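You operate a simulated robot arm through the tools that you are given. There is no shell and no other tool.

You are at the controls of a simulated robot arm. One attempt, no reset.

## Task
Put one clip on the silver axle and one on the black axle.
Fine: both go back into the rack. Set down upright: what you pick out.

The check looks at the end state, three seconds after you hand in, the way a careful person would. Anything else that was tipped, shoved, dropped, spilled or broken makes it a failure.

## Robot
A 7-joint arm with a two-finger parallel gripper, fixed in place. Base frame: the origin is on the floor under the middle of its stand, x ahead of it, y to its left, z up; the work surface is at about z = 860. Lengths are in mm, angles in degrees, forces in N, time in s.
With the tool pointing down near the work surface it reaches from about 300 to 700 mm from the base axis. Its first joint turns from -66.0 to 66.0 degrees. Payload 1.57 kg.
The TCP is the grasp point between the finger pads, 30 mm short of the fingertips. In the tool frame z runs along the fingers and y along their closing line. The gripper opens to 110 mm. The fingers are 24 mm wide and 12 mm thick; the gripper's body (48 by 112 mm) begins 78 mm behind the TCP.
Orientation is that of the tool frame in the base frame, as a unit quaternion [w, x, y, z]. With the fingers straight down and closing along the base's y, the tool's x points along the base's -x, its y along +y and its z along -z.

## Interface
- The arm moves only by the tool move_arm. Its argument "plan" is text: rows parted by semicolons, each of 7 numbers parted by spaces: the shift along the base's x, y, z in units of 20 mm (1.0 is 20 mm), then the turn, a rotation vector about the base's x, y, z in units of 5 degrees (1.0 is 5 degrees), then the opening, from 0 (shut) to 1 (fully open). In form: x y z ax ay az hand; .... A call has 1 to 20 rows; each row shifts and turns the commanded pose from where the row before left it. A call with a number of a shift or a turn outside -1 to 1 is refused whole. A row lasts 0.2 s, in which the tool goes at most 50 mm and 8.6 degrees; a call with a longer step from one row to the next is refused whole, and so is a gripper value outside its range. A pose out of reach is approached as far as the arm can. The call stops where the force on the tool passes 40 N (or 10 N more than at its start, if that is more) or the arm is blocked; 0.2 s more then pass. The fingers move at their own pace (about 108 mm/s each) and stop on an object; they squeeze with about 37 N. The grip force told is the motor's: it shows also when the fingers shut on nothing. Time passes only in rows, and 0.2 s behind the last, so rows that do not move let the fingers close. The reply holds the time, the measured pose of the TCP, the force on the tool along the base axes, the opening and the grip force, in the units named above and with some noise, with the torque about the TCP (base axes, N m) and any sound that the robot's microphone picked up.
- Cameras (640 x 400 px; columns grow to the right, rows downward): "scene" is fixed at [185.2, -403.2, 1406.8]; the picture's right is [0.65, -0.76, 0.00], its down [-0.43, -0.37, -0.82] and it looks along [0.62, 0.54, -0.57] (base axes); focal length 337 px, centre (320, 200). "wrist" rides on the gripper at [70, 16, -141] in the tool frame; the picture's right is [-0.23, 0.97, 0.00], its down [-0.86, -0.20, -0.48] and it looks along [-0.47, -0.11, 0.88] (tool axes); focal length 222 px, centre (320, 200). There is no depth. A picture from a camera that has moved, and an enlarged one, comes with that camera's place and axes in the base frame and with its lens. The place of the scene camera against the robot may be out by one fixed shift of up to 12 mm in any direction.
- snapshot(camera): a new picture of that camera. It takes no simulated time.
- enlarge(camera, box): a new picture of the part [left, top, right, bottom] of that camera's present view, enlarged. It takes no simulated time.
- sign_off(): hands the job in; it is judged then, once.

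Places have to be worked out from the pictures, the camera data and where the tool is seen. Open the gripper and draw the arm clear of the work before you hand the job in, unless the task says otherwise.

The tools are called as name(argument=value, ...) on one line, values as JSON. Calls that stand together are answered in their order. move_arm: Moves the arm, as the interface text tells. Its arguments: {"type":"object","properties":{"plan":{"type":"string"}},"required":["plan"]} The other tools are called the same way: snapshot (camera) takes a picture; enlarge (camera, box) takes an enlarged picture of a part of a camera's view; sign_off () hands the job in.

At the start:

```text
time_s: 0.0
tcp_pos: [383.5, -39.6, 1228.8]
orientation: [0.0, 0.0, 1.0, 0.0]
force: [-0.3, -0.5, -0.2]
moment: [0.0, -0.01, 0.01]
gripper_width: 110.1
grasp_force: 0.1
```

scene: 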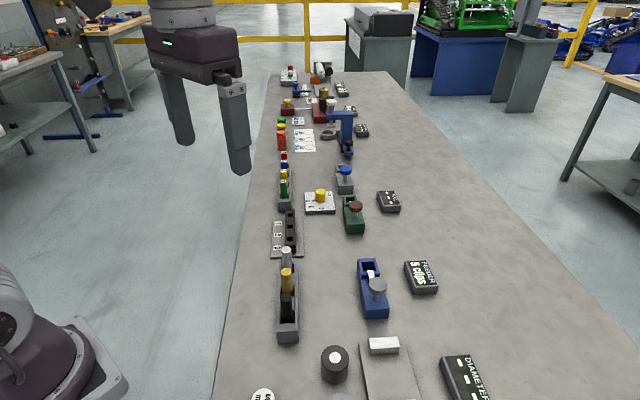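
wrist: 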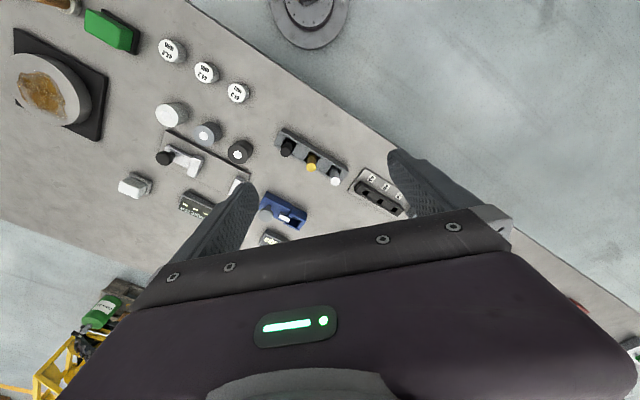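

I start by looking closer at the scene, since the first pictures show a long bench with several stations and labels too small to read.

enlarge(camera="scene", box=[220, 220, 500, 400])

enlarge(camera="scene", box=[240, 130, 420, 250])

enlarge(camera="wrist", box=[100, 20, 420, 240])

enlarge(camera="scene", box=[250, 50, 400, 150])

```text
2.22 times, centred on (360, 310) of scene
camera zoom: at [185.2, -403.2, 1406.8], right [0.65, -0.76, 0.0], down [-0.43, -0.37, -0.82], along [0.62, 0.54, -0.57], focal length 749 px, centre (231, -44)
```

zoom: 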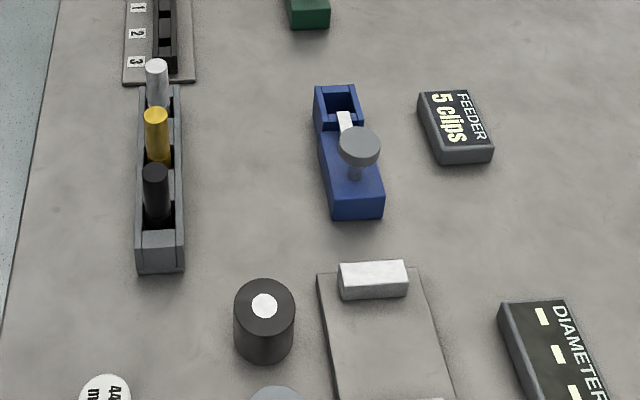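

```text
3.33 times, centred on (330, 190) of scene
camera zoom: at [185.2, -403.2, 1406.8], right [0.65, -0.76, 0.0], down [-0.43, -0.37, -0.82], along [0.62, 0.54, -0.57], focal length 1124 px, centre (287, 233)
```

zoom: 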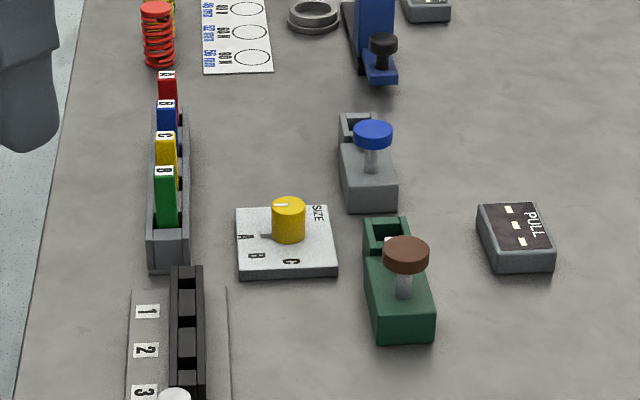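

```text
1.82 times, centred on (260, 130) of wrist
camera zoom: at [313.4, -23.6, 1368.9], right [0.23, 0.97, 0.0], down [0.86, -0.2, 0.48], along [0.47, -0.11, -0.88], focal length 404 px, centre (429, 327)
```

zoom: 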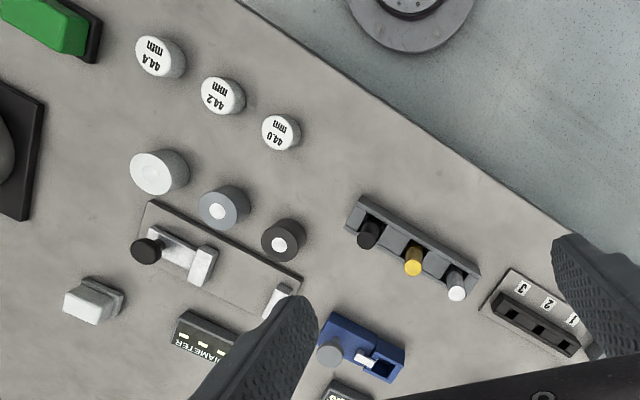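

```text
4.00 times, centred on (325, 100) of scene
camera zoom: at [185.2, -403.2, 1406.8], right [0.65, -0.76, 0.0], down [-0.43, -0.37, -0.82], along [0.62, 0.54, -0.57], focal length 1348 px, centre (300, 600)
```

zoom: 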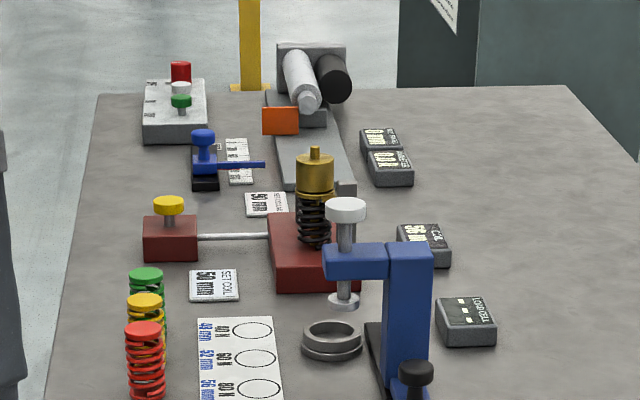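

The rack with silver, gold and black axles sits near (510,-35)…(420,-115), and the blue clip feeder near (625,-158). I move the arm so the wrist camera looks at the feeder from closer up, well above everything.

move_arm(plan="1 -0.5 -1 0 0 0 1; 1 -0.5 -1 0 0 0 1; 1 -0.5 -1 0 0 0 1; 1 -0.5 -1 0 0 0 1; 1 -0.5 -1 0 0 0 1; 1 -0.5 -1 0 0 0 1; 0 0 0 0 0 0 1")

snapshot(camera="wrist")

snapshot(camera="scene")

```text
time_s: 1.6
tcp_pos: [505.9, -100.5, 1107.5]
orientation: [0.0, 0.0, 1.0, 0.001]
force: [0.0, 0.6, -0.3]
moment: [0.01, 0.03, 0.03]
gripper_width: 109.9
grasp_force: 0.0
```

```text
taken
camera wrist: at [435.5, -84.5, 1248.6], right [0.23, 0.97, 0.0], down [0.85, -0.2, 0.48], along [0.47, -0.11, -0.88], focal length 222 px, centre (320, 200)
```

wrist: 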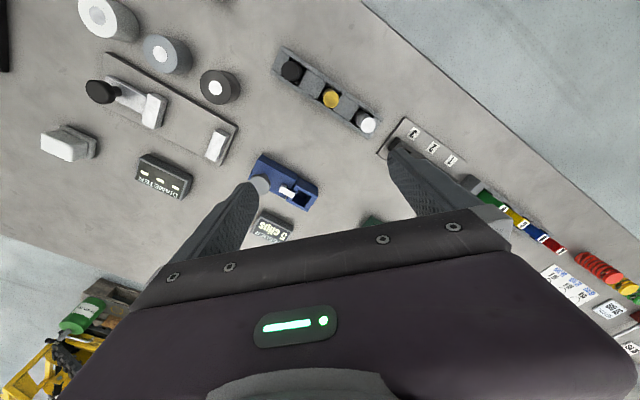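

```text
taken
```

scene: 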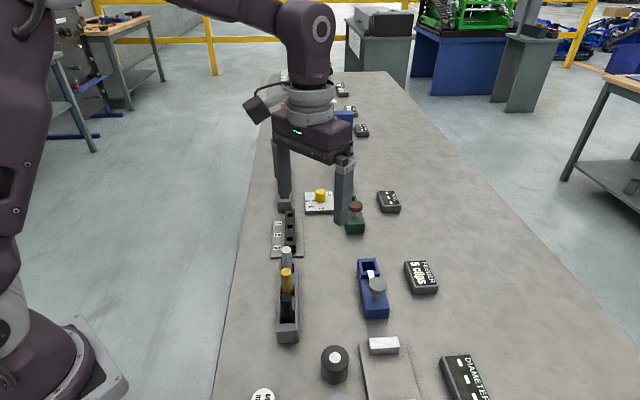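

The fingers hide part of the view, but I can see the feeder and racks between and beside them, so I enlarge those parts.

enlarge(camera="wrist", box=[230, 130, 340, 250])

enlarge(camera="wrist", box=[250, 30, 500, 190])

enlarge(camera="scene", box=[340, 240, 450, 330])

enlarge(camera="scene", box=[250, 200, 350, 350])

```text
3.33 times, centred on (285, 190) of wrist
camera zoom: at [435.5, -84.5, 1248.6], right [0.23, 0.97, 0.0], down [0.85, -0.2, 0.48], along [0.47, -0.11, -0.88], focal length 740 px, centre (437, 233)
```

zoom: 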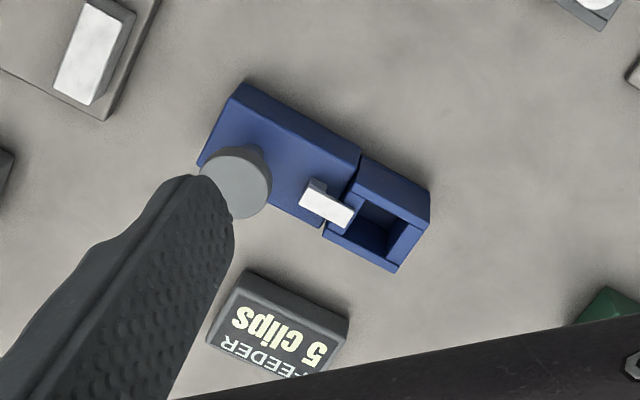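

```text
2.50 times, centred on (375, 110) of wrist
camera zoom: at [435.5, -84.5, 1248.6], right [0.23, 0.97, 0.0], down [0.85, -0.2, 0.48], along [0.47, -0.11, -0.88], focal length 555 px, centre (182, 425)
```

zoom: 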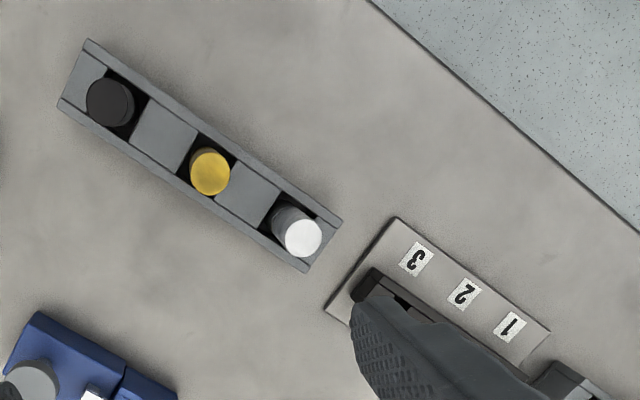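

```text
4.44 times, centred on (395, 285) of scene
camera zoom: at [185.2, -403.2, 1406.8], right [0.65, -0.76, 0.0], down [-0.43, -0.37, -0.82], along [0.62, 0.54, -0.57], focal length 1498 px, centre (-13, -178)
```

zoom: 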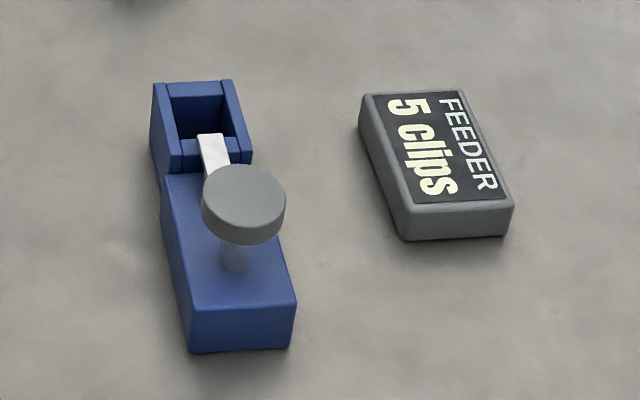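

```text
2.67 times, centred on (300, 275) of scene
camera zoom: at [185.2, -403.2, 1406.8], right [0.65, -0.76, 0.0], down [-0.43, -0.37, -0.82], along [0.62, 0.54, -0.57], focal length 899 px, centre (373, 0)
```

zoom: 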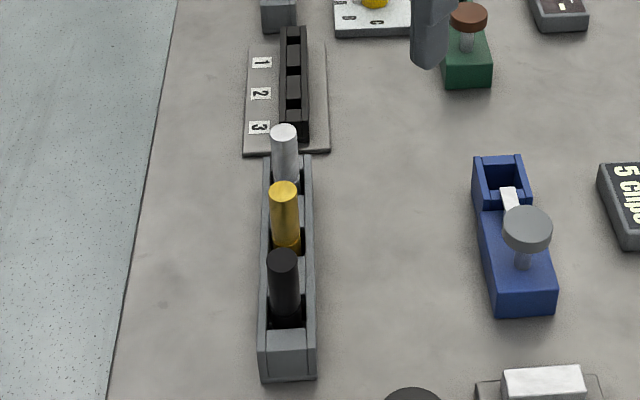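

The feeder shows a square pocket at one end (an axle should stand there), a white tab and a knob on a stem; axle tops triangulate to z≈946, and the bench runs at about 45° to the base axes. I turn the tool 45° and go above the pocket at about (625,-158) for a closer look.

move_arm(plan="0.661 -0.32 -0.26 0 0 1 1; 0.661 -0.32 -0.26 0 0 1 1; 0.661 -0.32 -0.26 0 0 1 1; 0.661 -0.32 -0.26 0 0 1 1; 0.661 -0.32 -0.26 0 0 1 1; 0.661 -0.32 -0.26 0 0 1 1; 0.661 -0.32 -0.26 0 0 1 1; 0.661 -0.32 -0.26 0 0 1 1; 0.661 -0.32 -0.26 0 0 1 1; 0 0 0 0 0 0 1")

snapshot(camera="wrist")

enlarge(camera="wrist", box=[220, 90, 420, 215])

enlarge(camera="scene", box=[250, 200, 400, 350])

```text
time_s: 3.8
tcp_pos: [622.4, -157.5, 1061.6]
orientation: [0.0, -0.384, 0.923, 0.0]
force: [0.3, 0.0, -0.8]
moment: [0.0, -0.02, 0.02]
gripper_width: 109.9
grasp_force: 0.0
```

```text
taken
camera wrist: at [561.6, -195.2, 1203.3], right [-0.53, 0.85, 0.0], down [0.75, 0.46, 0.48], along [0.41, 0.25, -0.88], focal length 222 px, centre (320, 200)
```

wrist: 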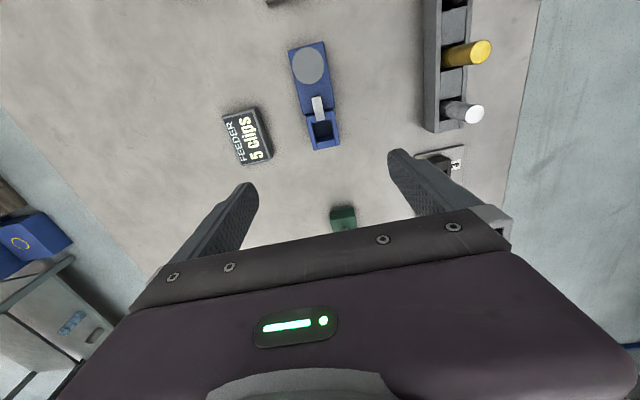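

```text
3.20 times, centred on (320, 152) of wrist
camera zoom: at [561.6, -195.2, 1203.3], right [-0.53, 0.85, 0.0], down [0.75, 0.46, 0.48], along [0.41, 0.25, -0.88], focal length 711 px, centre (320, 352)
```

zoom: 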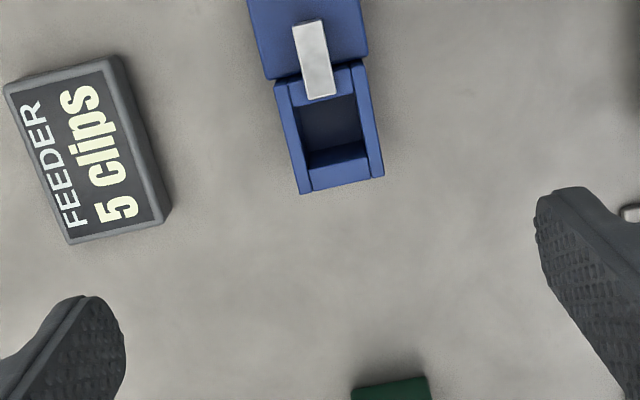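

```text
2.67 times, centred on (325, 275) of scene
camera zoom: at [185.2, -403.2, 1406.8], right [0.65, -0.76, 0.0], down [-0.43, -0.37, -0.82], along [0.62, 0.54, -0.57], focal length 899 px, centre (307, 0)
```

zoom: 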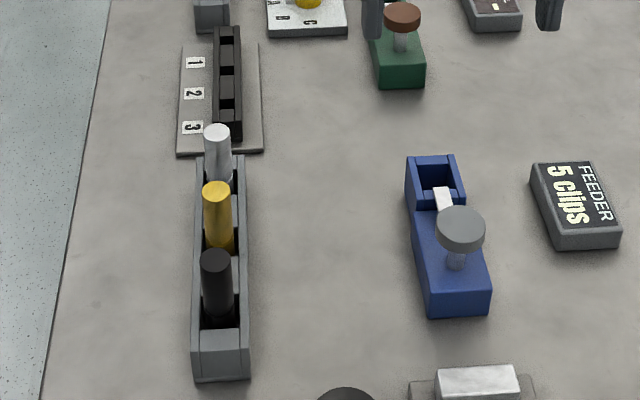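

The knob top triangulates to (558,-210,936), and the pocket's outer box is centred near (611,-159) with wall tops around z≈904 and about 36 mm wide. I lower the open gripper over the pocket (fingertips staying above 940) to measure it more finely.

move_arm(plan="-0.11 -0.01 -0.9 0 0 0 1; -0.11 -0.01 -0.9 0 0 0 1; -0.11 -0.01 -0.9 0 0 0 1; -0.11 -0.01 -0.9 0 0 0 1; -0.11 -0.01 -0.9 0 0 0 1; 0 0 0 0 0 0 1")

enlarge(camera="wrist", box=[240, 80, 400, 180])

snapshot(camera="wrist")

```text
time_s: 5.2
tcp_pos: [611.1, -159.7, 971.1]
orientation: [0.0, -0.383, 0.924, 0.0]
force: [-0.3, 0.0, -0.7]
moment: [-0.01, -0.02, -0.01]
gripper_width: 109.8
grasp_force: 0.0
```

```text
4.00 times, centred on (320, 130) of wrist
camera zoom: at [549.7, -196.6, 1112.8], right [-0.53, 0.85, 0.0], down [0.75, 0.46, 0.48], along [0.41, 0.25, -0.88], focal length 888 px, centre (320, 480)
```

zoom: 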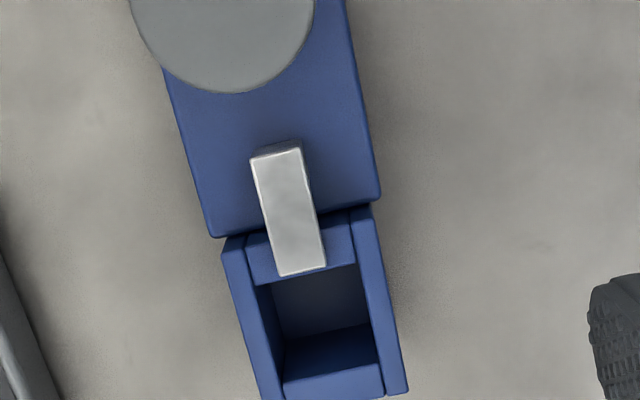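

```text
taken
camera wrist: at [549.7, -196.6, 1112.8], right [-0.53, 0.85, 0.0], down [0.75, 0.46, 0.48], along [0.41, 0.25, -0.88], focal length 222 px, centre (320, 200)
```

wrist: 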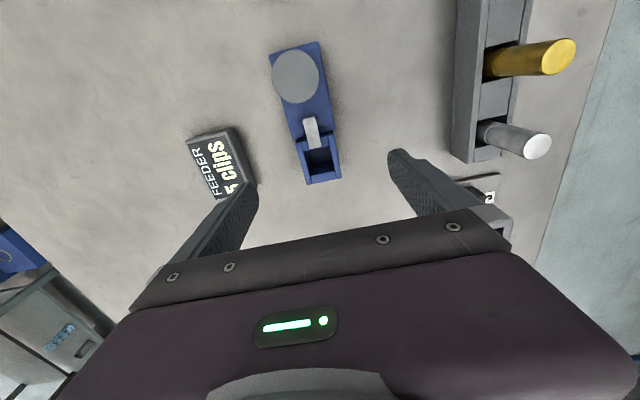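

The pocket is partly cut off in that picture, so I enlarge a slightly lower area and also the axle region visible on the right.

enlarge(camera="wrist", box=[272, 110, 368, 190])

enlarge(camera="wrist", box=[430, 0, 600, 190])

enlarge(camera="scene", box=[260, 210, 410, 330])

```text
5.00 times, centred on (320, 150) of wrist
camera zoom: at [549.7, -196.6, 1112.8], right [-0.53, 0.85, 0.0], down [0.75, 0.46, 0.48], along [0.41, 0.25, -0.88], focal length 1111 px, centre (320, 450)
```

zoom: 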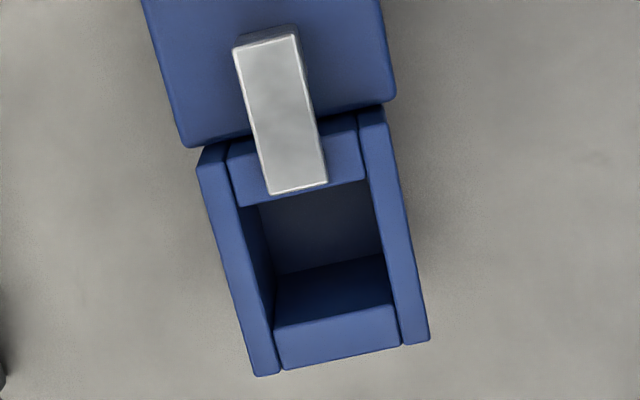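

```text
2.11 times, centred on (515, 95) of wrist
camera zoom: at [549.7, -196.6, 1112.8], right [-0.53, 0.85, 0.0], down [0.75, 0.46, 0.48], along [0.41, 0.25, -0.88], focal length 468 px, centre (-90, 421)
```

zoom: 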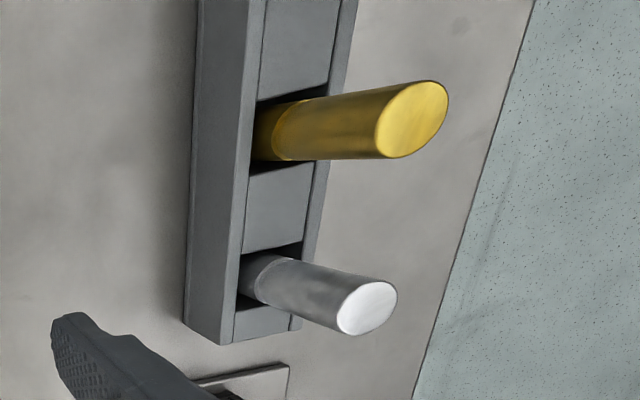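

```text
3.33 times, centred on (335, 270) of scene
camera zoom: at [185.2, -403.2, 1406.8], right [0.65, -0.76, 0.0], down [-0.43, -0.37, -0.82], along [0.62, 0.54, -0.57], focal length 1124 px, centre (270, -33)
```

zoom: 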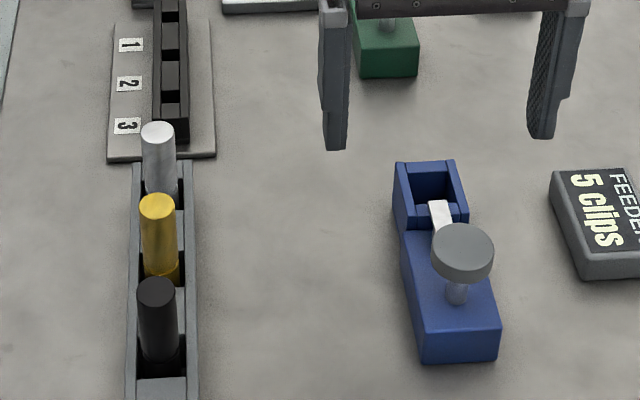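

The pocket measures about 26×26 mm, centred near (611,-159), floor about z≈873, walls about z≈904; the axles stand with tops near 946 and show a groove line low down. I now raise and move over the silver axle (503,-36) to look straight down on the rack.

move_arm(plan="0 0 1 0 0 0 1; 0 0 1 0 0 0 1; -0.77 0.89 0.25 0 0 0 1; -0.77 0.89 0 0 0 0 1; -0.77 0.89 0 0 0 0 1; -0.77 0.89 0 0 0 0 1; -0.77 0.89 0 0 0 0 1; -0.77 0.89 0 0 0 0 1; -0.77 0.89 0 0 0 0 1; 0 0 0 0 0 0 1")

snapshot(camera="wrist")

enlarge(camera="wrist", box=[240, 60, 400, 200])

enlarge(camera="scene", box=[250, 210, 350, 350])

```text
time_s: 7.4
tcp_pos: [505.1, -33.5, 1014.0]
orientation: [0.0, -0.383, 0.924, 0.001]
force: [0.2, 0.9, 0.1]
moment: [-0.02, 0.0, 0.0]
gripper_width: 110.0
grasp_force: 0.0
```

```text
taken
camera wrist: at [443.3, -71.0, 1155.7], right [-0.53, 0.85, 0.0], down [0.75, 0.46, 0.48], along [0.41, 0.25, -0.88], focal length 222 px, centre (320, 200)
```

wrist: 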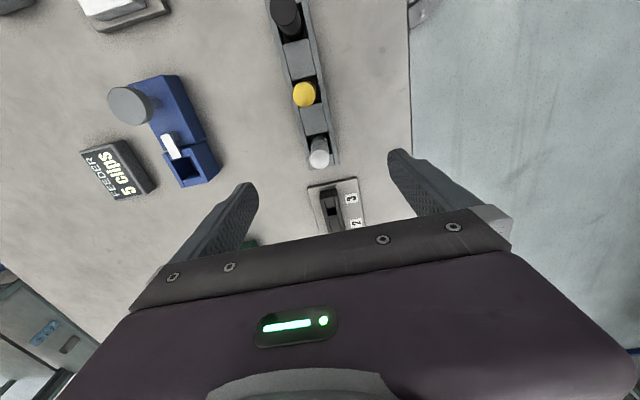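

```text
2.86 times, centred on (320, 130) of wrist
camera zoom: at [443.3, -71.0, 1155.7], right [-0.53, 0.85, 0.0], down [0.75, 0.46, 0.48], along [0.41, 0.25, -0.88], focal length 635 px, centre (320, 400)
```

zoom: 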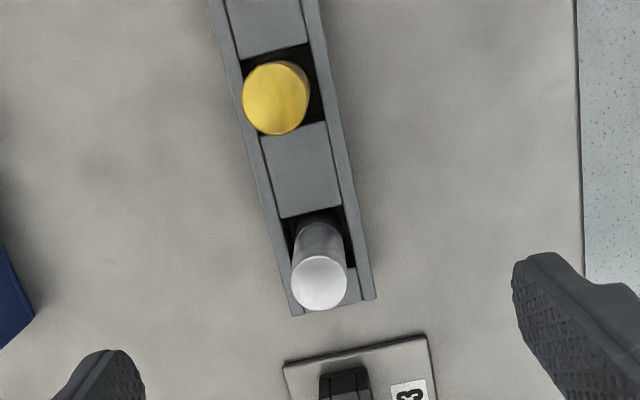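

```text
2.86 times, centred on (300, 280) of scene
camera zoom: at [185.2, -403.2, 1406.8], right [0.65, -0.76, 0.0], down [-0.43, -0.37, -0.82], along [0.62, 0.54, -0.57], focal length 963 px, centre (377, -29)
```

zoom: 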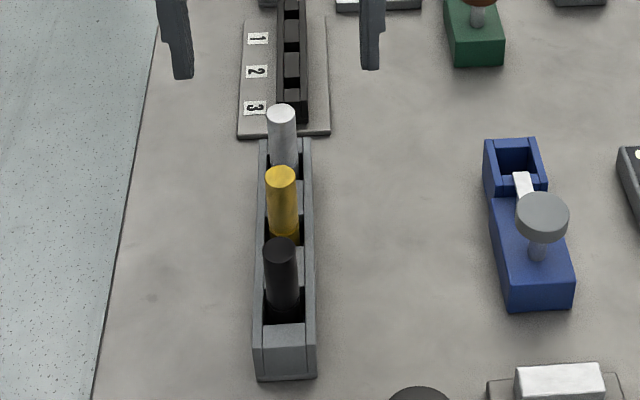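

Looking straight down, the silver axle (about 20 mm thick) stands at (502.8,-34.3) with its top near 946, and the rack walls are near z≈900, so I can grip with the fingertips just above the walls. I centre over it, narrow the opening and come down to TCP z≈970 first, to check the alignment.

move_arm(plan="-0.06 -0.02 -0.7 0 0 0 0.55; -0.05 -0.02 -0.7 0 0 0 0.55; 0 0 -0.6 0 0 0 0.55; 0 0 0 0 0 0 0.55; 0 0 0 0 0 0 0.55")

snapshot(camera="wrist")

enlarge(camera="wrist", box=[260, 120, 380, 220])

enlarge(camera="scene", box=[240, 180, 360, 300])

```text
time_s: 8.6
tcp_pos: [502.4, -33.7, 975.4]
orientation: [0.0, -0.382, 0.924, 0.0]
force: [-0.3, 0.9, 0.1]
moment: [0.0, 0.01, -0.03]
gripper_width: 60.4
grasp_force: 0.1
```

```text
taken
camera wrist: at [440.3, -71.7, 1116.6], right [-0.53, 0.85, 0.0], down [0.75, 0.46, 0.48], along [0.41, 0.25, -0.88], focal length 222 px, centre (320, 200)
```

wrist: 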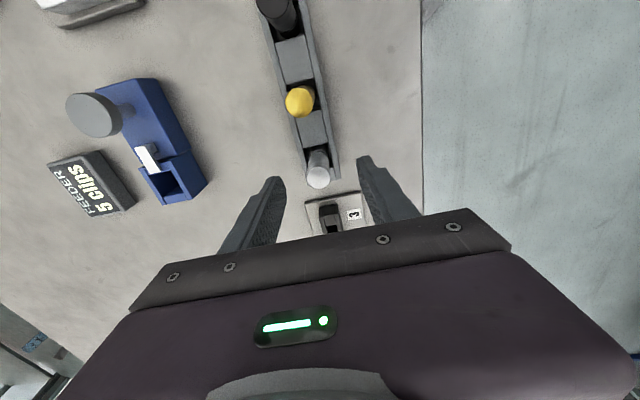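

```text
4.00 times, centred on (320, 170) of wrist
camera zoom: at [440.3, -71.7, 1116.6], right [-0.53, 0.85, 0.0], down [0.75, 0.46, 0.48], along [0.41, 0.25, -0.88], focal length 888 px, centre (320, 320)
```

zoom: 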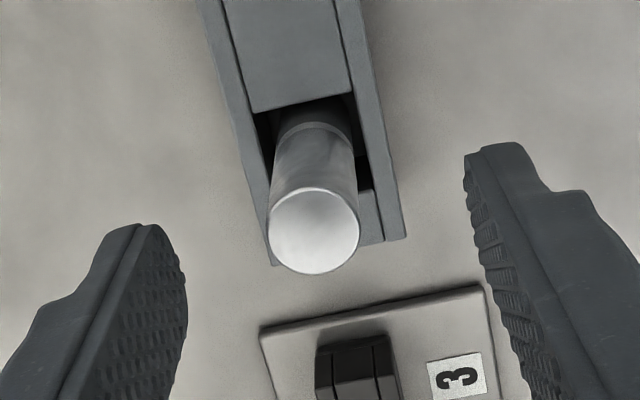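

```text
3.33 times, centred on (300, 240) of scene
camera zoom: at [185.2, -403.2, 1406.8], right [0.65, -0.76, 0.0], down [-0.43, -0.37, -0.82], along [0.62, 0.54, -0.57], focal length 1124 px, centre (387, 67)
```

zoom: 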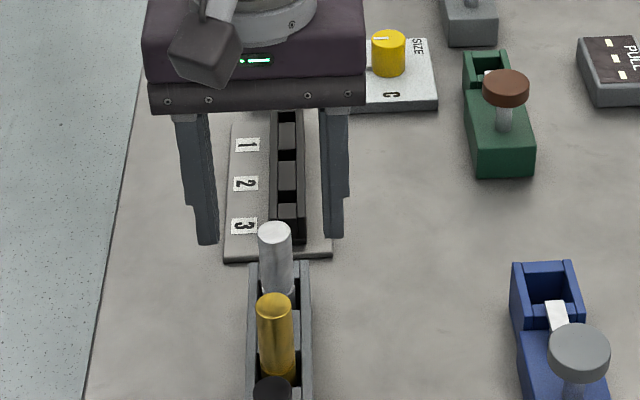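

The silver axle top comes out again at (502.8,-34.5), centred between the fingers within 1 mm. I go down to TCP z≈938 (tips ≈908, above the rack walls) and close.

move_arm(plan="0 0 -0.65 0 0 0 0.55; 0 0 -0.65 0 0 0 0.55; 0 0 -0.57 0 0 0 0.55; 0 0 0 0 0 0 0.55; 0 0 0 0 0 0 0; 0 0 0 0 0 0 0; 0 0 0 0 0 0 0")

enlarge(camera="wrist", box=[260, 120, 380, 220])

enlarge(camera="scene", box=[240, 180, 360, 300])

```text
time_s: 10.2
tcp_pos: [501.8, -34.4, 938.3]
orientation: [0.0, -0.383, 0.924, 0.0]
force: [0.0, -0.4, -0.1]
moment: [0.03, 0.0, -0.01]
gripper_width: 19.2
grasp_force: 33.1
```

```text
4.00 times, centred on (320, 170) of wrist
camera zoom: at [440.2, -72.1, 1079.1], right [-0.53, 0.85, 0.0], down [0.75, 0.46, 0.48], along [0.41, 0.25, -0.88], focal length 888 px, centre (320, 320)
```

zoom: 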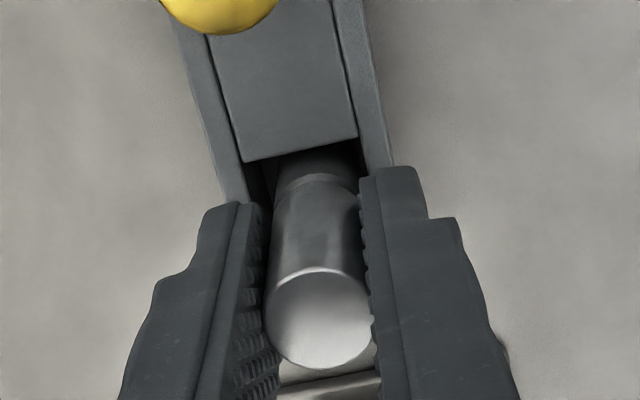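

```text
3.33 times, centred on (300, 240) of scene
camera zoom: at [185.2, -403.2, 1406.8], right [0.65, -0.76, 0.0], down [-0.43, -0.37, -0.82], along [0.62, 0.54, -0.57], focal length 1124 px, centre (387, 67)
```

zoom: 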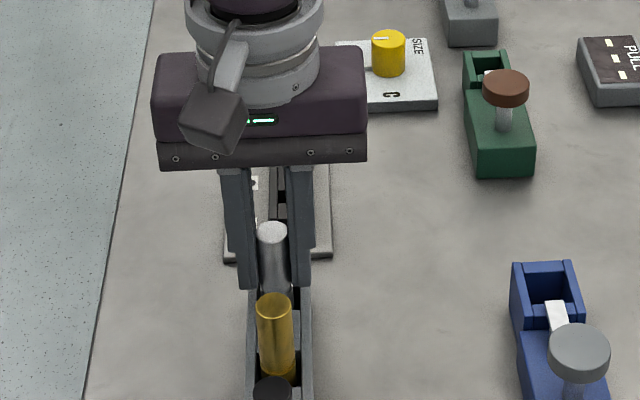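

The fingers closed on the axle at 19.2 mm with full grip force. I lift it straight up 80 mm and check that it hangs straight and nothing else moved.

move_arm(plan="0 0 0.4 0 0 0 0; 0 0 0.8 0 0 0 0; 0 0 0.9 0 0 0 0; 0 0 0.9 0 0 0 0; 0 0 0.9 0 0 0 0; 0 0 0 0 0 0 0")

enlarge(camera="wrist", box=[240, 80, 400, 220])

enlarge(camera="scene", box=[240, 150, 400, 300])

```text
time_s: 11.6
tcp_pos: [502.6, -36.0, 1016.1]
orientation: [0.0, -0.383, 0.924, -0.001]
force: [0.0, 1.2, -2.3]
moment: [0.01, 0.02, 0.02]
gripper_width: 19.2
grasp_force: 32.9
```

```text
2.86 times, centred on (320, 150) of wrist
camera zoom: at [440.6, -72.9, 1157.9], right [-0.53, 0.85, 0.0], down [0.75, 0.46, 0.48], along [0.41, 0.25, -0.88], focal length 635 px, centre (320, 343)
```

zoom: 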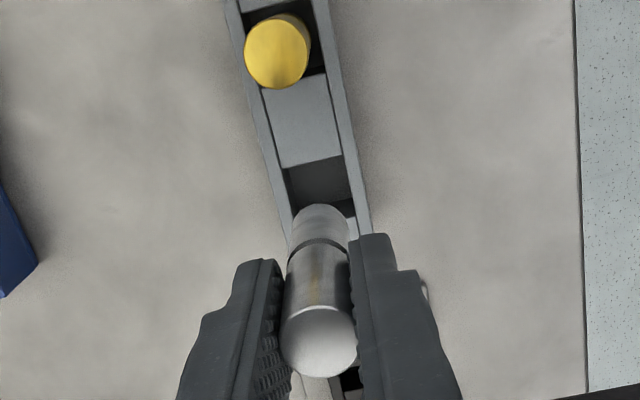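

```text
2.67 times, centred on (320, 225) of scene
camera zoom: at [185.2, -403.2, 1406.8], right [0.65, -0.76, 0.0], down [-0.43, -0.37, -0.82], along [0.62, 0.54, -0.57], focal length 899 px, centre (320, 133)
```

zoom: 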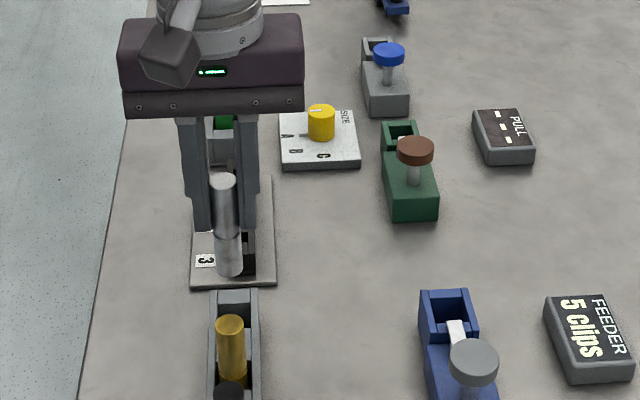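

The axle hangs straight, with a groove about 40 % up, and the rest of the rack is undisturbed. I carry it at this height along the bench to above the feeder pocket at about (610.5,-159).

move_arm(plan="0.4 -0.46 0 0 0 0 0; 0.772 -0.889 0 0 0 0 0; 0.772 -0.889 0 0 0 0 0; 0.772 -0.889 0 0 0 0 0; 0.772 -0.889 0 0 0 0 0; 0.772 -0.889 0 0 0 0 0; 0.772 -0.889 0 0 0 0 0; 0.37 -0.43 0 0 0 0 0; 0 0 0 0 0 0 0; 0 0 0 0 0 0 0")

enlarge(camera="wrist", box=[240, 80, 400, 220])

enlarge(camera="scene", box=[300, 180, 460, 330])

```text
time_s: 13.8
tcp_pos: [611.2, -159.7, 1014.9]
orientation: [0.0, -0.383, 0.924, 0.0]
force: [-0.1, 0.2, -2.0]
moment: [0.01, 0.0, -0.01]
gripper_width: 18.9
grasp_force: 33.0
```

```text
2.86 times, centred on (320, 150) of wrist
camera zoom: at [548.5, -197.4, 1157.1], right [-0.53, 0.85, 0.0], down [0.75, 0.46, 0.48], along [0.41, 0.25, -0.88], focal length 635 px, centre (320, 343)
```

zoom: 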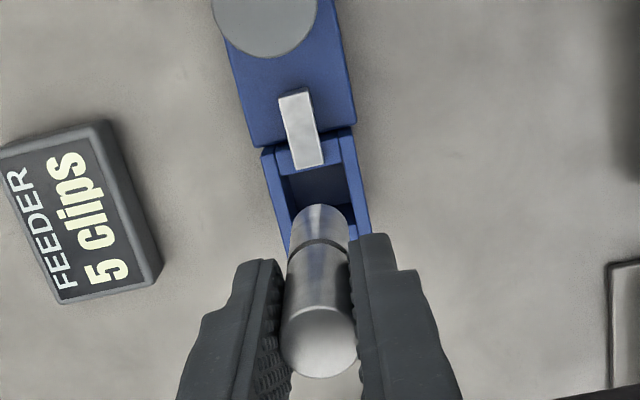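

```text
2.67 times, centred on (380, 255) of scene
camera zoom: at [185.2, -403.2, 1406.8], right [0.65, -0.76, 0.0], down [-0.43, -0.37, -0.82], along [0.62, 0.54, -0.57], focal length 899 px, centre (160, 53)
```

zoom: 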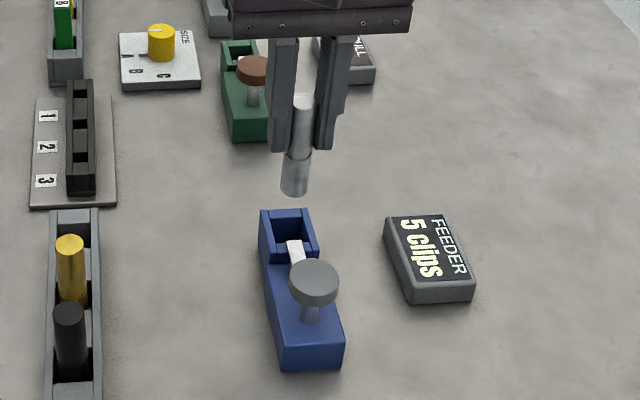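

The axle is above the pocket. I enlarge further to check the axle's lower end against the pocket walls before lowering.

enlarge(camera="wrist", box=[280, 110, 360, 170])

enlarge(camera="scene", box=[350, 200, 410, 290])

```text
6.67 times, centred on (320, 140) of wrist
camera zoom: at [548.5, -197.4, 1157.1], right [-0.53, 0.85, 0.0], down [0.75, 0.46, 0.48], along [0.41, 0.25, -0.88], focal length 1481 px, centre (320, 600)
```

zoom: 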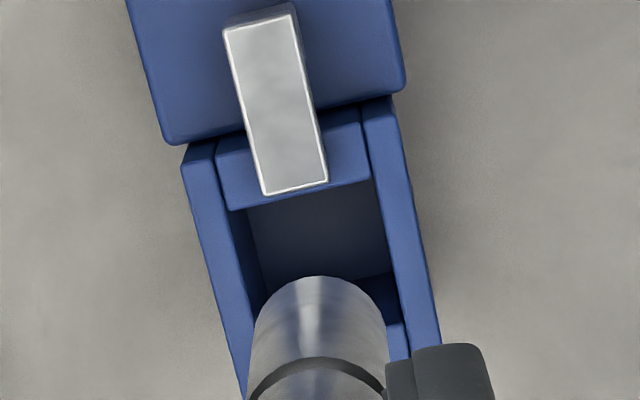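

```text
4.44 times, centred on (380, 245) of scene
camera zoom: at [185.2, -403.2, 1406.8], right [0.65, -0.76, 0.0], down [-0.43, -0.37, -0.82], along [0.62, 0.54, -0.57], focal length 1498 px, centre (53, 0)
```

zoom: 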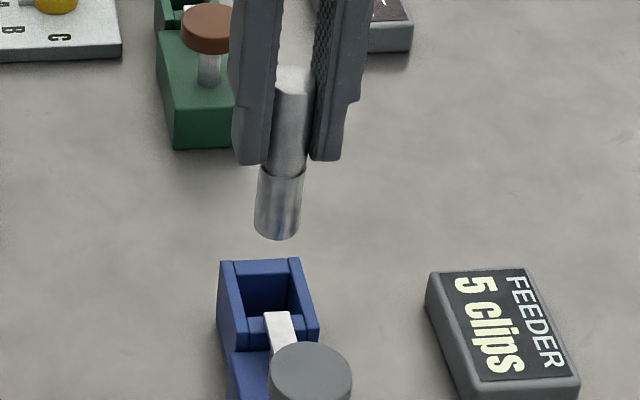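

Both cameras show the axle's lower end centred over the pocket within about a millimetre. I lower it slowly into the pocket, first to TCP z≈958.

move_arm(plan="0 0 -0.7 0 0 0 0; 0 0 -0.7 0 0 0 0; 0 0 -0.5 0 0 0 0; 0 0 -0.5 0 0 0 0; 0 0 -0.4 0 0 0 0; 0 0 0 0 0 0 0")

enlarge(camera="wrist", box=[260, 100, 380, 220])

enlarge(camera="scene", box=[330, 200, 430, 300])

```text
time_s: 15.2
tcp_pos: [608.8, -158.9, 959.7]
orientation: [0.0, -0.384, 0.923, 0.0]
force: [-0.5, 0.0, -1.5]
moment: [-0.01, 0.0, 0.03]
gripper_width: 19.1
grasp_force: 33.7
```

```text
3.33 times, centred on (320, 160) of wrist
camera zoom: at [547.3, -196.8, 1100.9], right [-0.53, 0.85, 0.0], down [0.75, 0.46, 0.48], along [0.41, 0.25, -0.88], focal length 740 px, centre (320, 333)
```

zoom: 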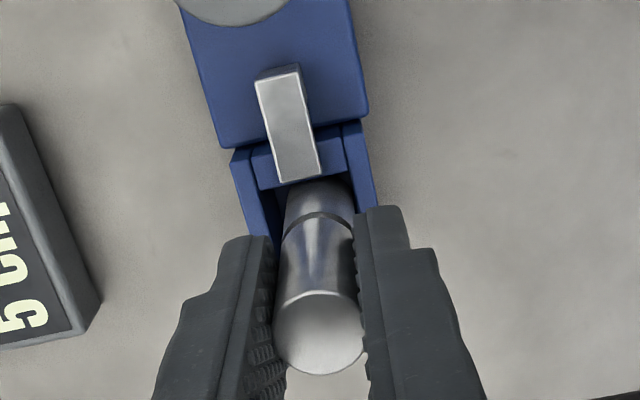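

```text
4.00 times, centred on (380, 250) of scene
camera zoom: at [185.2, -403.2, 1406.8], right [0.65, -0.76, 0.0], down [-0.43, -0.37, -0.82], along [0.62, 0.54, -0.57], focal length 1348 px, centre (80, 0)
```

zoom: 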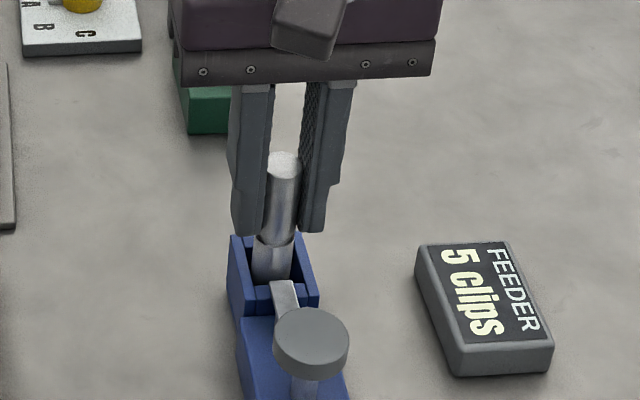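

The axle's lower end has entered the pocket with no side force. I keep lowering in small steps toward TCP z≈939, watching for floor contact.

move_arm(plan="0.03 0 -0.3 0 0 0 0; 0 0 -0.3 0 0 0 0; 0 0 -0.2 0 0 0 0; 0 0 -0.15 0 0 0 0; 0 0 0 0 0 0 0")

enlarge(camera="wrist", box=[260, 100, 380, 220])

enlarge(camera="scene", box=[330, 200, 430, 300])

```text
time_s: 16.4
tcp_pos: [610.1, -159.8, 940.7]
orientation: [0.0, -0.383, 0.924, 0.0]
force: [-0.9, 0.4, -1.4]
moment: [-0.01, -0.02, 0.01]
gripper_width: 19.3
grasp_force: 33.4
```

```text
3.33 times, centred on (320, 160) of wrist
camera zoom: at [548.7, -197.2, 1082.2], right [-0.53, 0.85, 0.0], down [0.75, 0.46, 0.48], along [0.41, 0.25, -0.88], focal length 740 px, centre (320, 333)
```

zoom: 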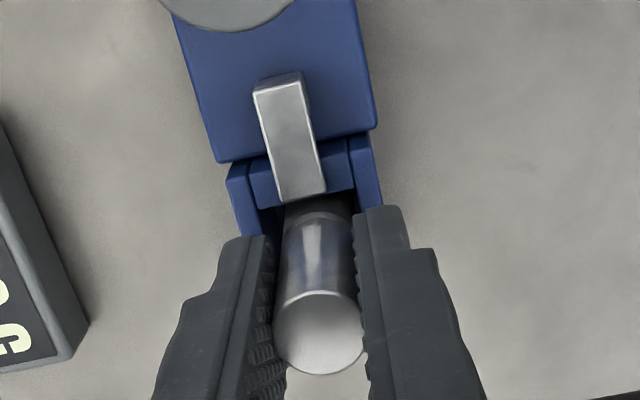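

```text
4.00 times, centred on (380, 250) of scene
camera zoom: at [185.2, -403.2, 1406.8], right [0.65, -0.76, 0.0], down [-0.43, -0.37, -0.82], along [0.62, 0.54, -0.57], focal length 1348 px, centre (80, 0)
```

zoom: 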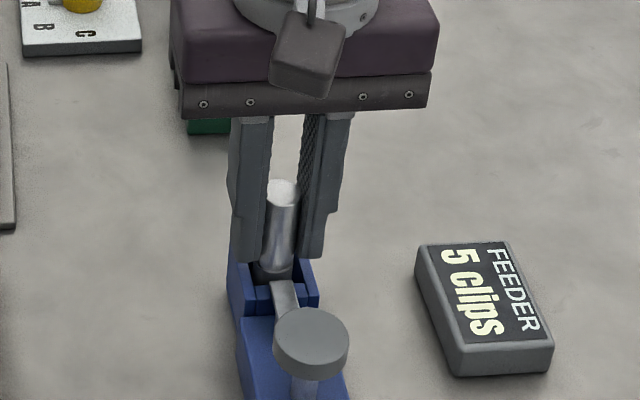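

The force still shows the axle hanging free (no floor contact yet) at 940.7. I go down a few more millimetres in tiny steps.

move_arm(plan="0 0 -0.1 0 0 0 0; 0 0 -0.1 0 0 0 0; 0 0 0 0 0 0 0")

```text
time_s: 17.2
tcp_pos: [609.7, -158.5, 937.3]
orientation: [0.0, -0.382, 0.924, -0.001]
force: [-3.0, 1.4, 19.5]
moment: [0.11, 0.23, 0.01]
gripper_width: 19.4
grasp_force: 33.6
```

Contact shows at z≈937 with 19.5 N upward, so the axle has reached the pocket floor. I ease up about 1 mm and look before letting go.

move_arm(plan="0 0 0.04 0 0 0 0; 0 0 0 0 0 0 0")

enlarge(camera="wrist", box=[260, 100, 380, 220])

enlarge(camera="scene", box=[330, 200, 430, 300])

```text
time_s: 17.8
tcp_pos: [610.6, -158.6, 937.0]
orientation: [0.0, -0.383, 0.924, -0.001]
force: [-1.9, 0.3, 15.4]
moment: [0.02, 0.07, 0.02]
gripper_width: 19.2
grasp_force: 33.4
```

```text
3.33 times, centred on (320, 160) of wrist
camera zoom: at [548.4, -197.0, 1079.0], right [-0.53, 0.85, 0.0], down [0.75, 0.46, 0.48], along [0.41, 0.25, -0.88], focal length 740 px, centre (320, 333)
```

zoom: 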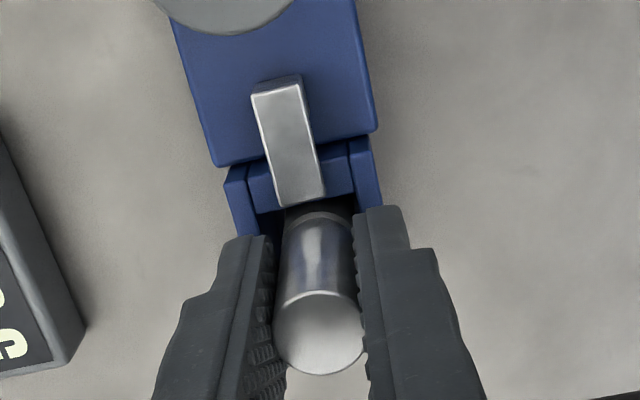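

```text
4.00 times, centred on (380, 250) of scene
camera zoom: at [184.9, -403.1, 1406.9], right [0.65, -0.76, 0.0], down [-0.43, -0.37, -0.82], along [0.62, 0.54, -0.57], focal length 1348 px, centre (80, 0)
```

zoom: 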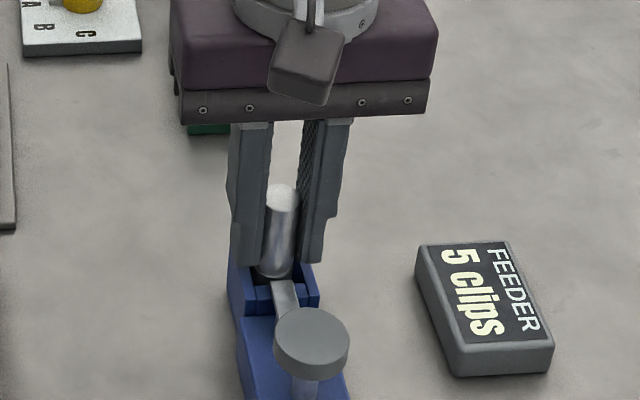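

The axle stands on the floor of the pocket, upright between the fingers. I open gently and lift clear.

move_arm(plan="0 0 0 0 0 0 0.25; 0 0 0 0 0 0 0.4; 0 0 0 0 0 0 0.55; 0 0 0.5 0 0 0 0.55; 0 0 1 0 0 0 0.55; 0 0 1 0 0 0 0.55; 0 0 1 0 0 0 0.55; 0 0 0 0 0 0 0.55")

snapshot(camera="wrist")

enlarge(camera="wrist", box=[260, 80, 380, 200])

enlarge(camera="scene", box=[330, 200, 430, 300])

```text
time_s: 19.6
tcp_pos: [610.3, -159.5, 1009.2]
orientation: [-0.001, -0.383, 0.924, -0.001]
force: [0.0, 0.9, 0.3]
moment: [-0.01, 0.01, -0.02]
gripper_width: 60.3
grasp_force: 0.1
```

```text
taken
camera wrist: at [547.9, -197.5, 1150.4], right [-0.53, 0.85, 0.0], down [0.75, 0.46, 0.48], along [0.41, 0.25, -0.88], focal length 222 px, centre (320, 200)
```

wrist: 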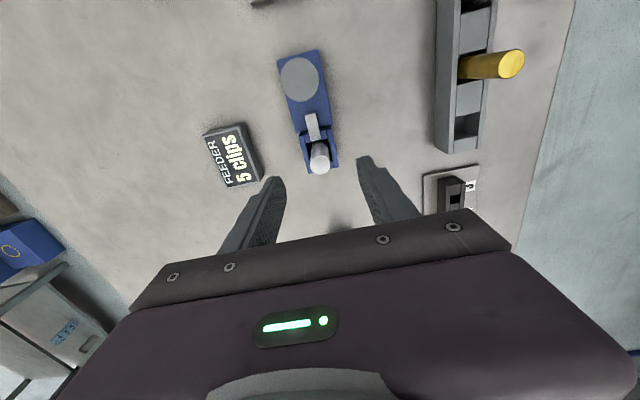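

```text
3.33 times, centred on (320, 140) of wrist
camera zoom: at [547.9, -197.5, 1150.4], right [-0.53, 0.85, 0.0], down [0.75, 0.46, 0.48], along [0.41, 0.25, -0.88], focal length 740 px, centre (320, 400)
```

zoom: 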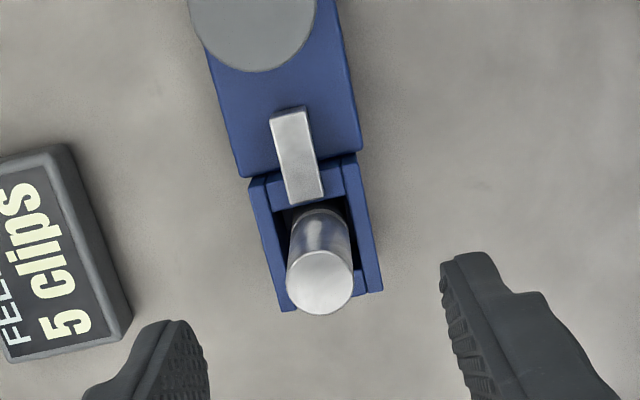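

```text
4.00 times, centred on (380, 250) of scene
camera zoom: at [185.2, -403.2, 1406.8], right [0.65, -0.76, 0.0], down [-0.43, -0.37, -0.82], along [0.62, 0.54, -0.57], focal length 1348 px, centre (80, 0)
```

zoom: 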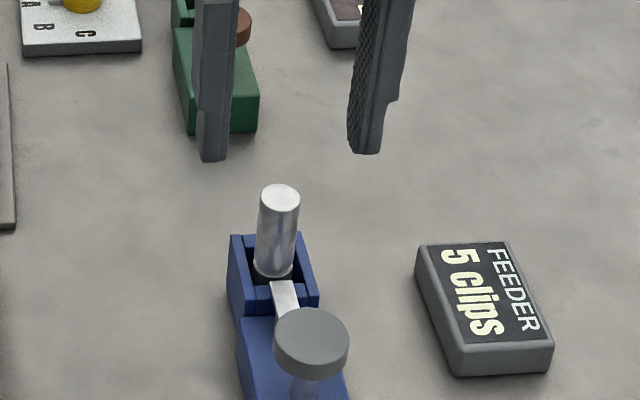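

The silver axle stands upright in the pocket. I now move with shut fingers to above the knob, which I place at (559,-210) with its top at z≈936.

move_arm(plan="-0.857 -0.845 0 0 0 0 0; -0.857 -0.845 0 0 0 0 0; -0.857 -0.845 0 0 0 0 0; 0 0 0 0 0 0 0; 0 0 0 0 0 0 0")

snapshot(camera="wrist")

enlarge(camera="wrist", box=[260, 100, 380, 220])

enlarge(camera="scene", box=[320, 200, 450, 330])

```text
time_s: 20.8
tcp_pos: [559.2, -209.3, 1007.8]
orientation: [0.0, -0.382, 0.924, 0.0]
force: [0.2, 0.3, -0.1]
moment: [-0.02, -0.01, 0.01]
gripper_width: 0.1
grasp_force: 21.3
```

```text
taken
camera wrist: at [496.9, -247.0, 1149.7], right [-0.53, 0.85, 0.0], down [0.75, 0.46, 0.48], along [0.41, 0.25, -0.88], focal length 222 px, centre (320, 200)
```

wrist: 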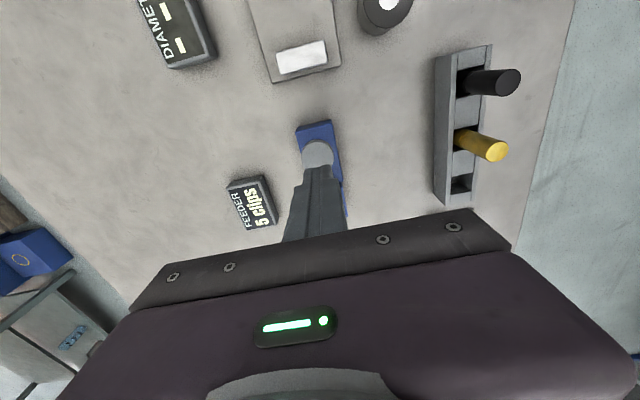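

```text
3.33 times, centred on (320, 160) of wrist
camera zoom: at [496.9, -247.0, 1149.7], right [-0.53, 0.85, 0.0], down [0.75, 0.46, 0.48], along [0.41, 0.25, -0.88], focal length 740 px, centre (320, 333)
```

zoom: 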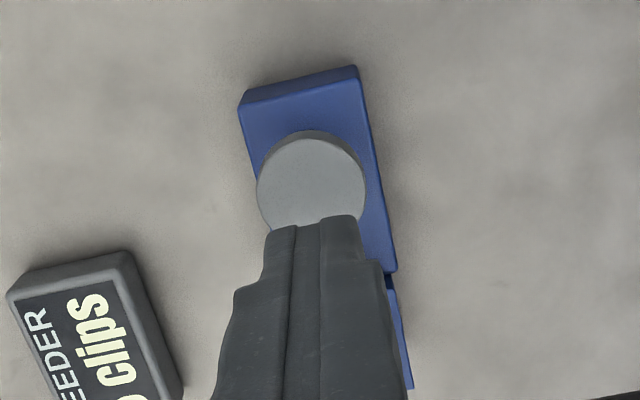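

```text
3.08 times, centred on (385, 265) of scene
camera zoom: at [185.2, -403.2, 1406.8], right [0.65, -0.76, 0.0], down [-0.43, -0.37, -0.82], along [0.62, 0.54, -0.57], focal length 1037 px, centre (120, 0)
```

zoom: 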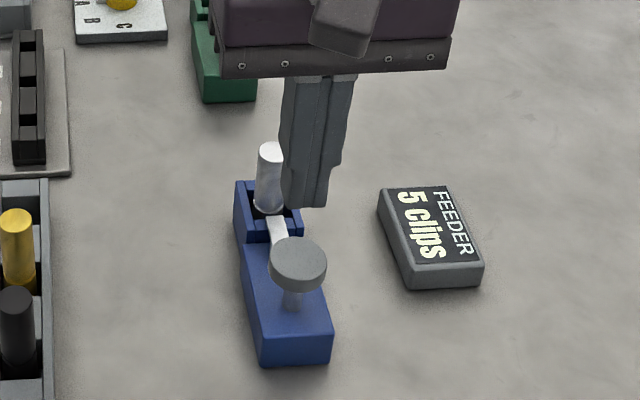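

The shut fingers are over the knob (its centre now reads about (557.5,-211.5)). I come down to just above it and then press in small steps, watching the force and sound.

move_arm(plan="-0.06 -0.07 -0.9 0 0 0 0; 0 0 -0.8 0 0 0 0; 0 0 -0.2 0 0 0 0; 0 0 -0.15 0 0 0 0; 0 0 -0.15 0 0 0 0; 0 0 0 0 0 0 0")

enlarge(camera="scene", box=[320, 200, 450, 330])

```text
time_s: 22.2
tcp_pos: [556.8, -211.1, 964.3]
orientation: [0.0, -0.383, 0.924, -0.001]
force: [-0.7, 0.0, -0.4]
moment: [-0.01, -0.01, 0.0]
gripper_width: 0.0
grasp_force: 21.7
```

```text
3.08 times, centred on (385, 265) of scene
camera zoom: at [185.2, -403.2, 1406.8], right [0.65, -0.76, 0.0], down [-0.43, -0.37, -0.82], along [0.62, 0.54, -0.57], focal length 1037 px, centre (120, 0)
```

zoom: 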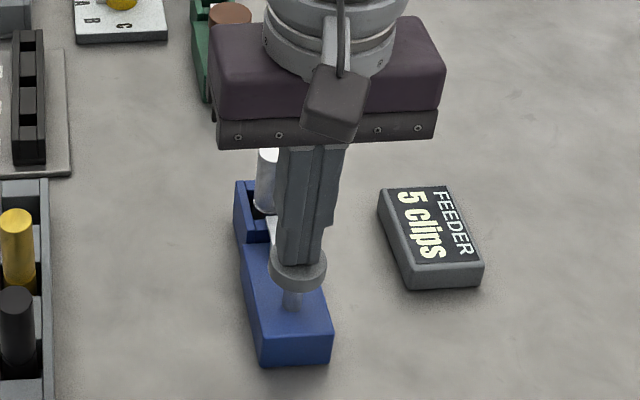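

The fingertips are right at the knob's top with no force yet. I press on down in small steps.

move_arm(plan="0 0 -0.1 0 0 0 0; 0 0 -0.1 0 0 0 0; 0 0 -0.1 0 0 0 0; 0 0 -0.1 0 0 0 0; 0 0 0 0 0 0 0")

enlarge(camera="scene", box=[320, 200, 450, 330])

```text
time_s: 23.4
tcp_pos: [557.7, -210.6, 956.5]
orientation: [-0.001, -0.382, 0.924, -0.001]
force: [-1.9, 0.6, 2.8]
moment: [-0.04, 0.08, -0.02]
gripper_width: 0.0
grasp_force: 21.6
```

```text
3.08 times, centred on (385, 265) of scene
camera zoom: at [185.1, -403.2, 1406.8], right [0.65, -0.76, 0.0], down [-0.43, -0.37, -0.82], along [0.62, 0.54, -0.57], focal length 1037 px, centre (120, 0)
```

zoom: 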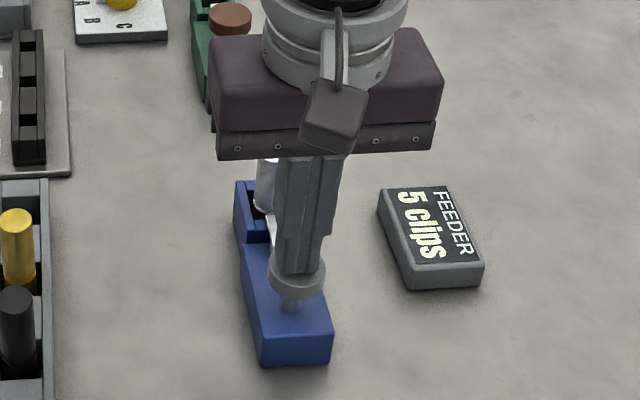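

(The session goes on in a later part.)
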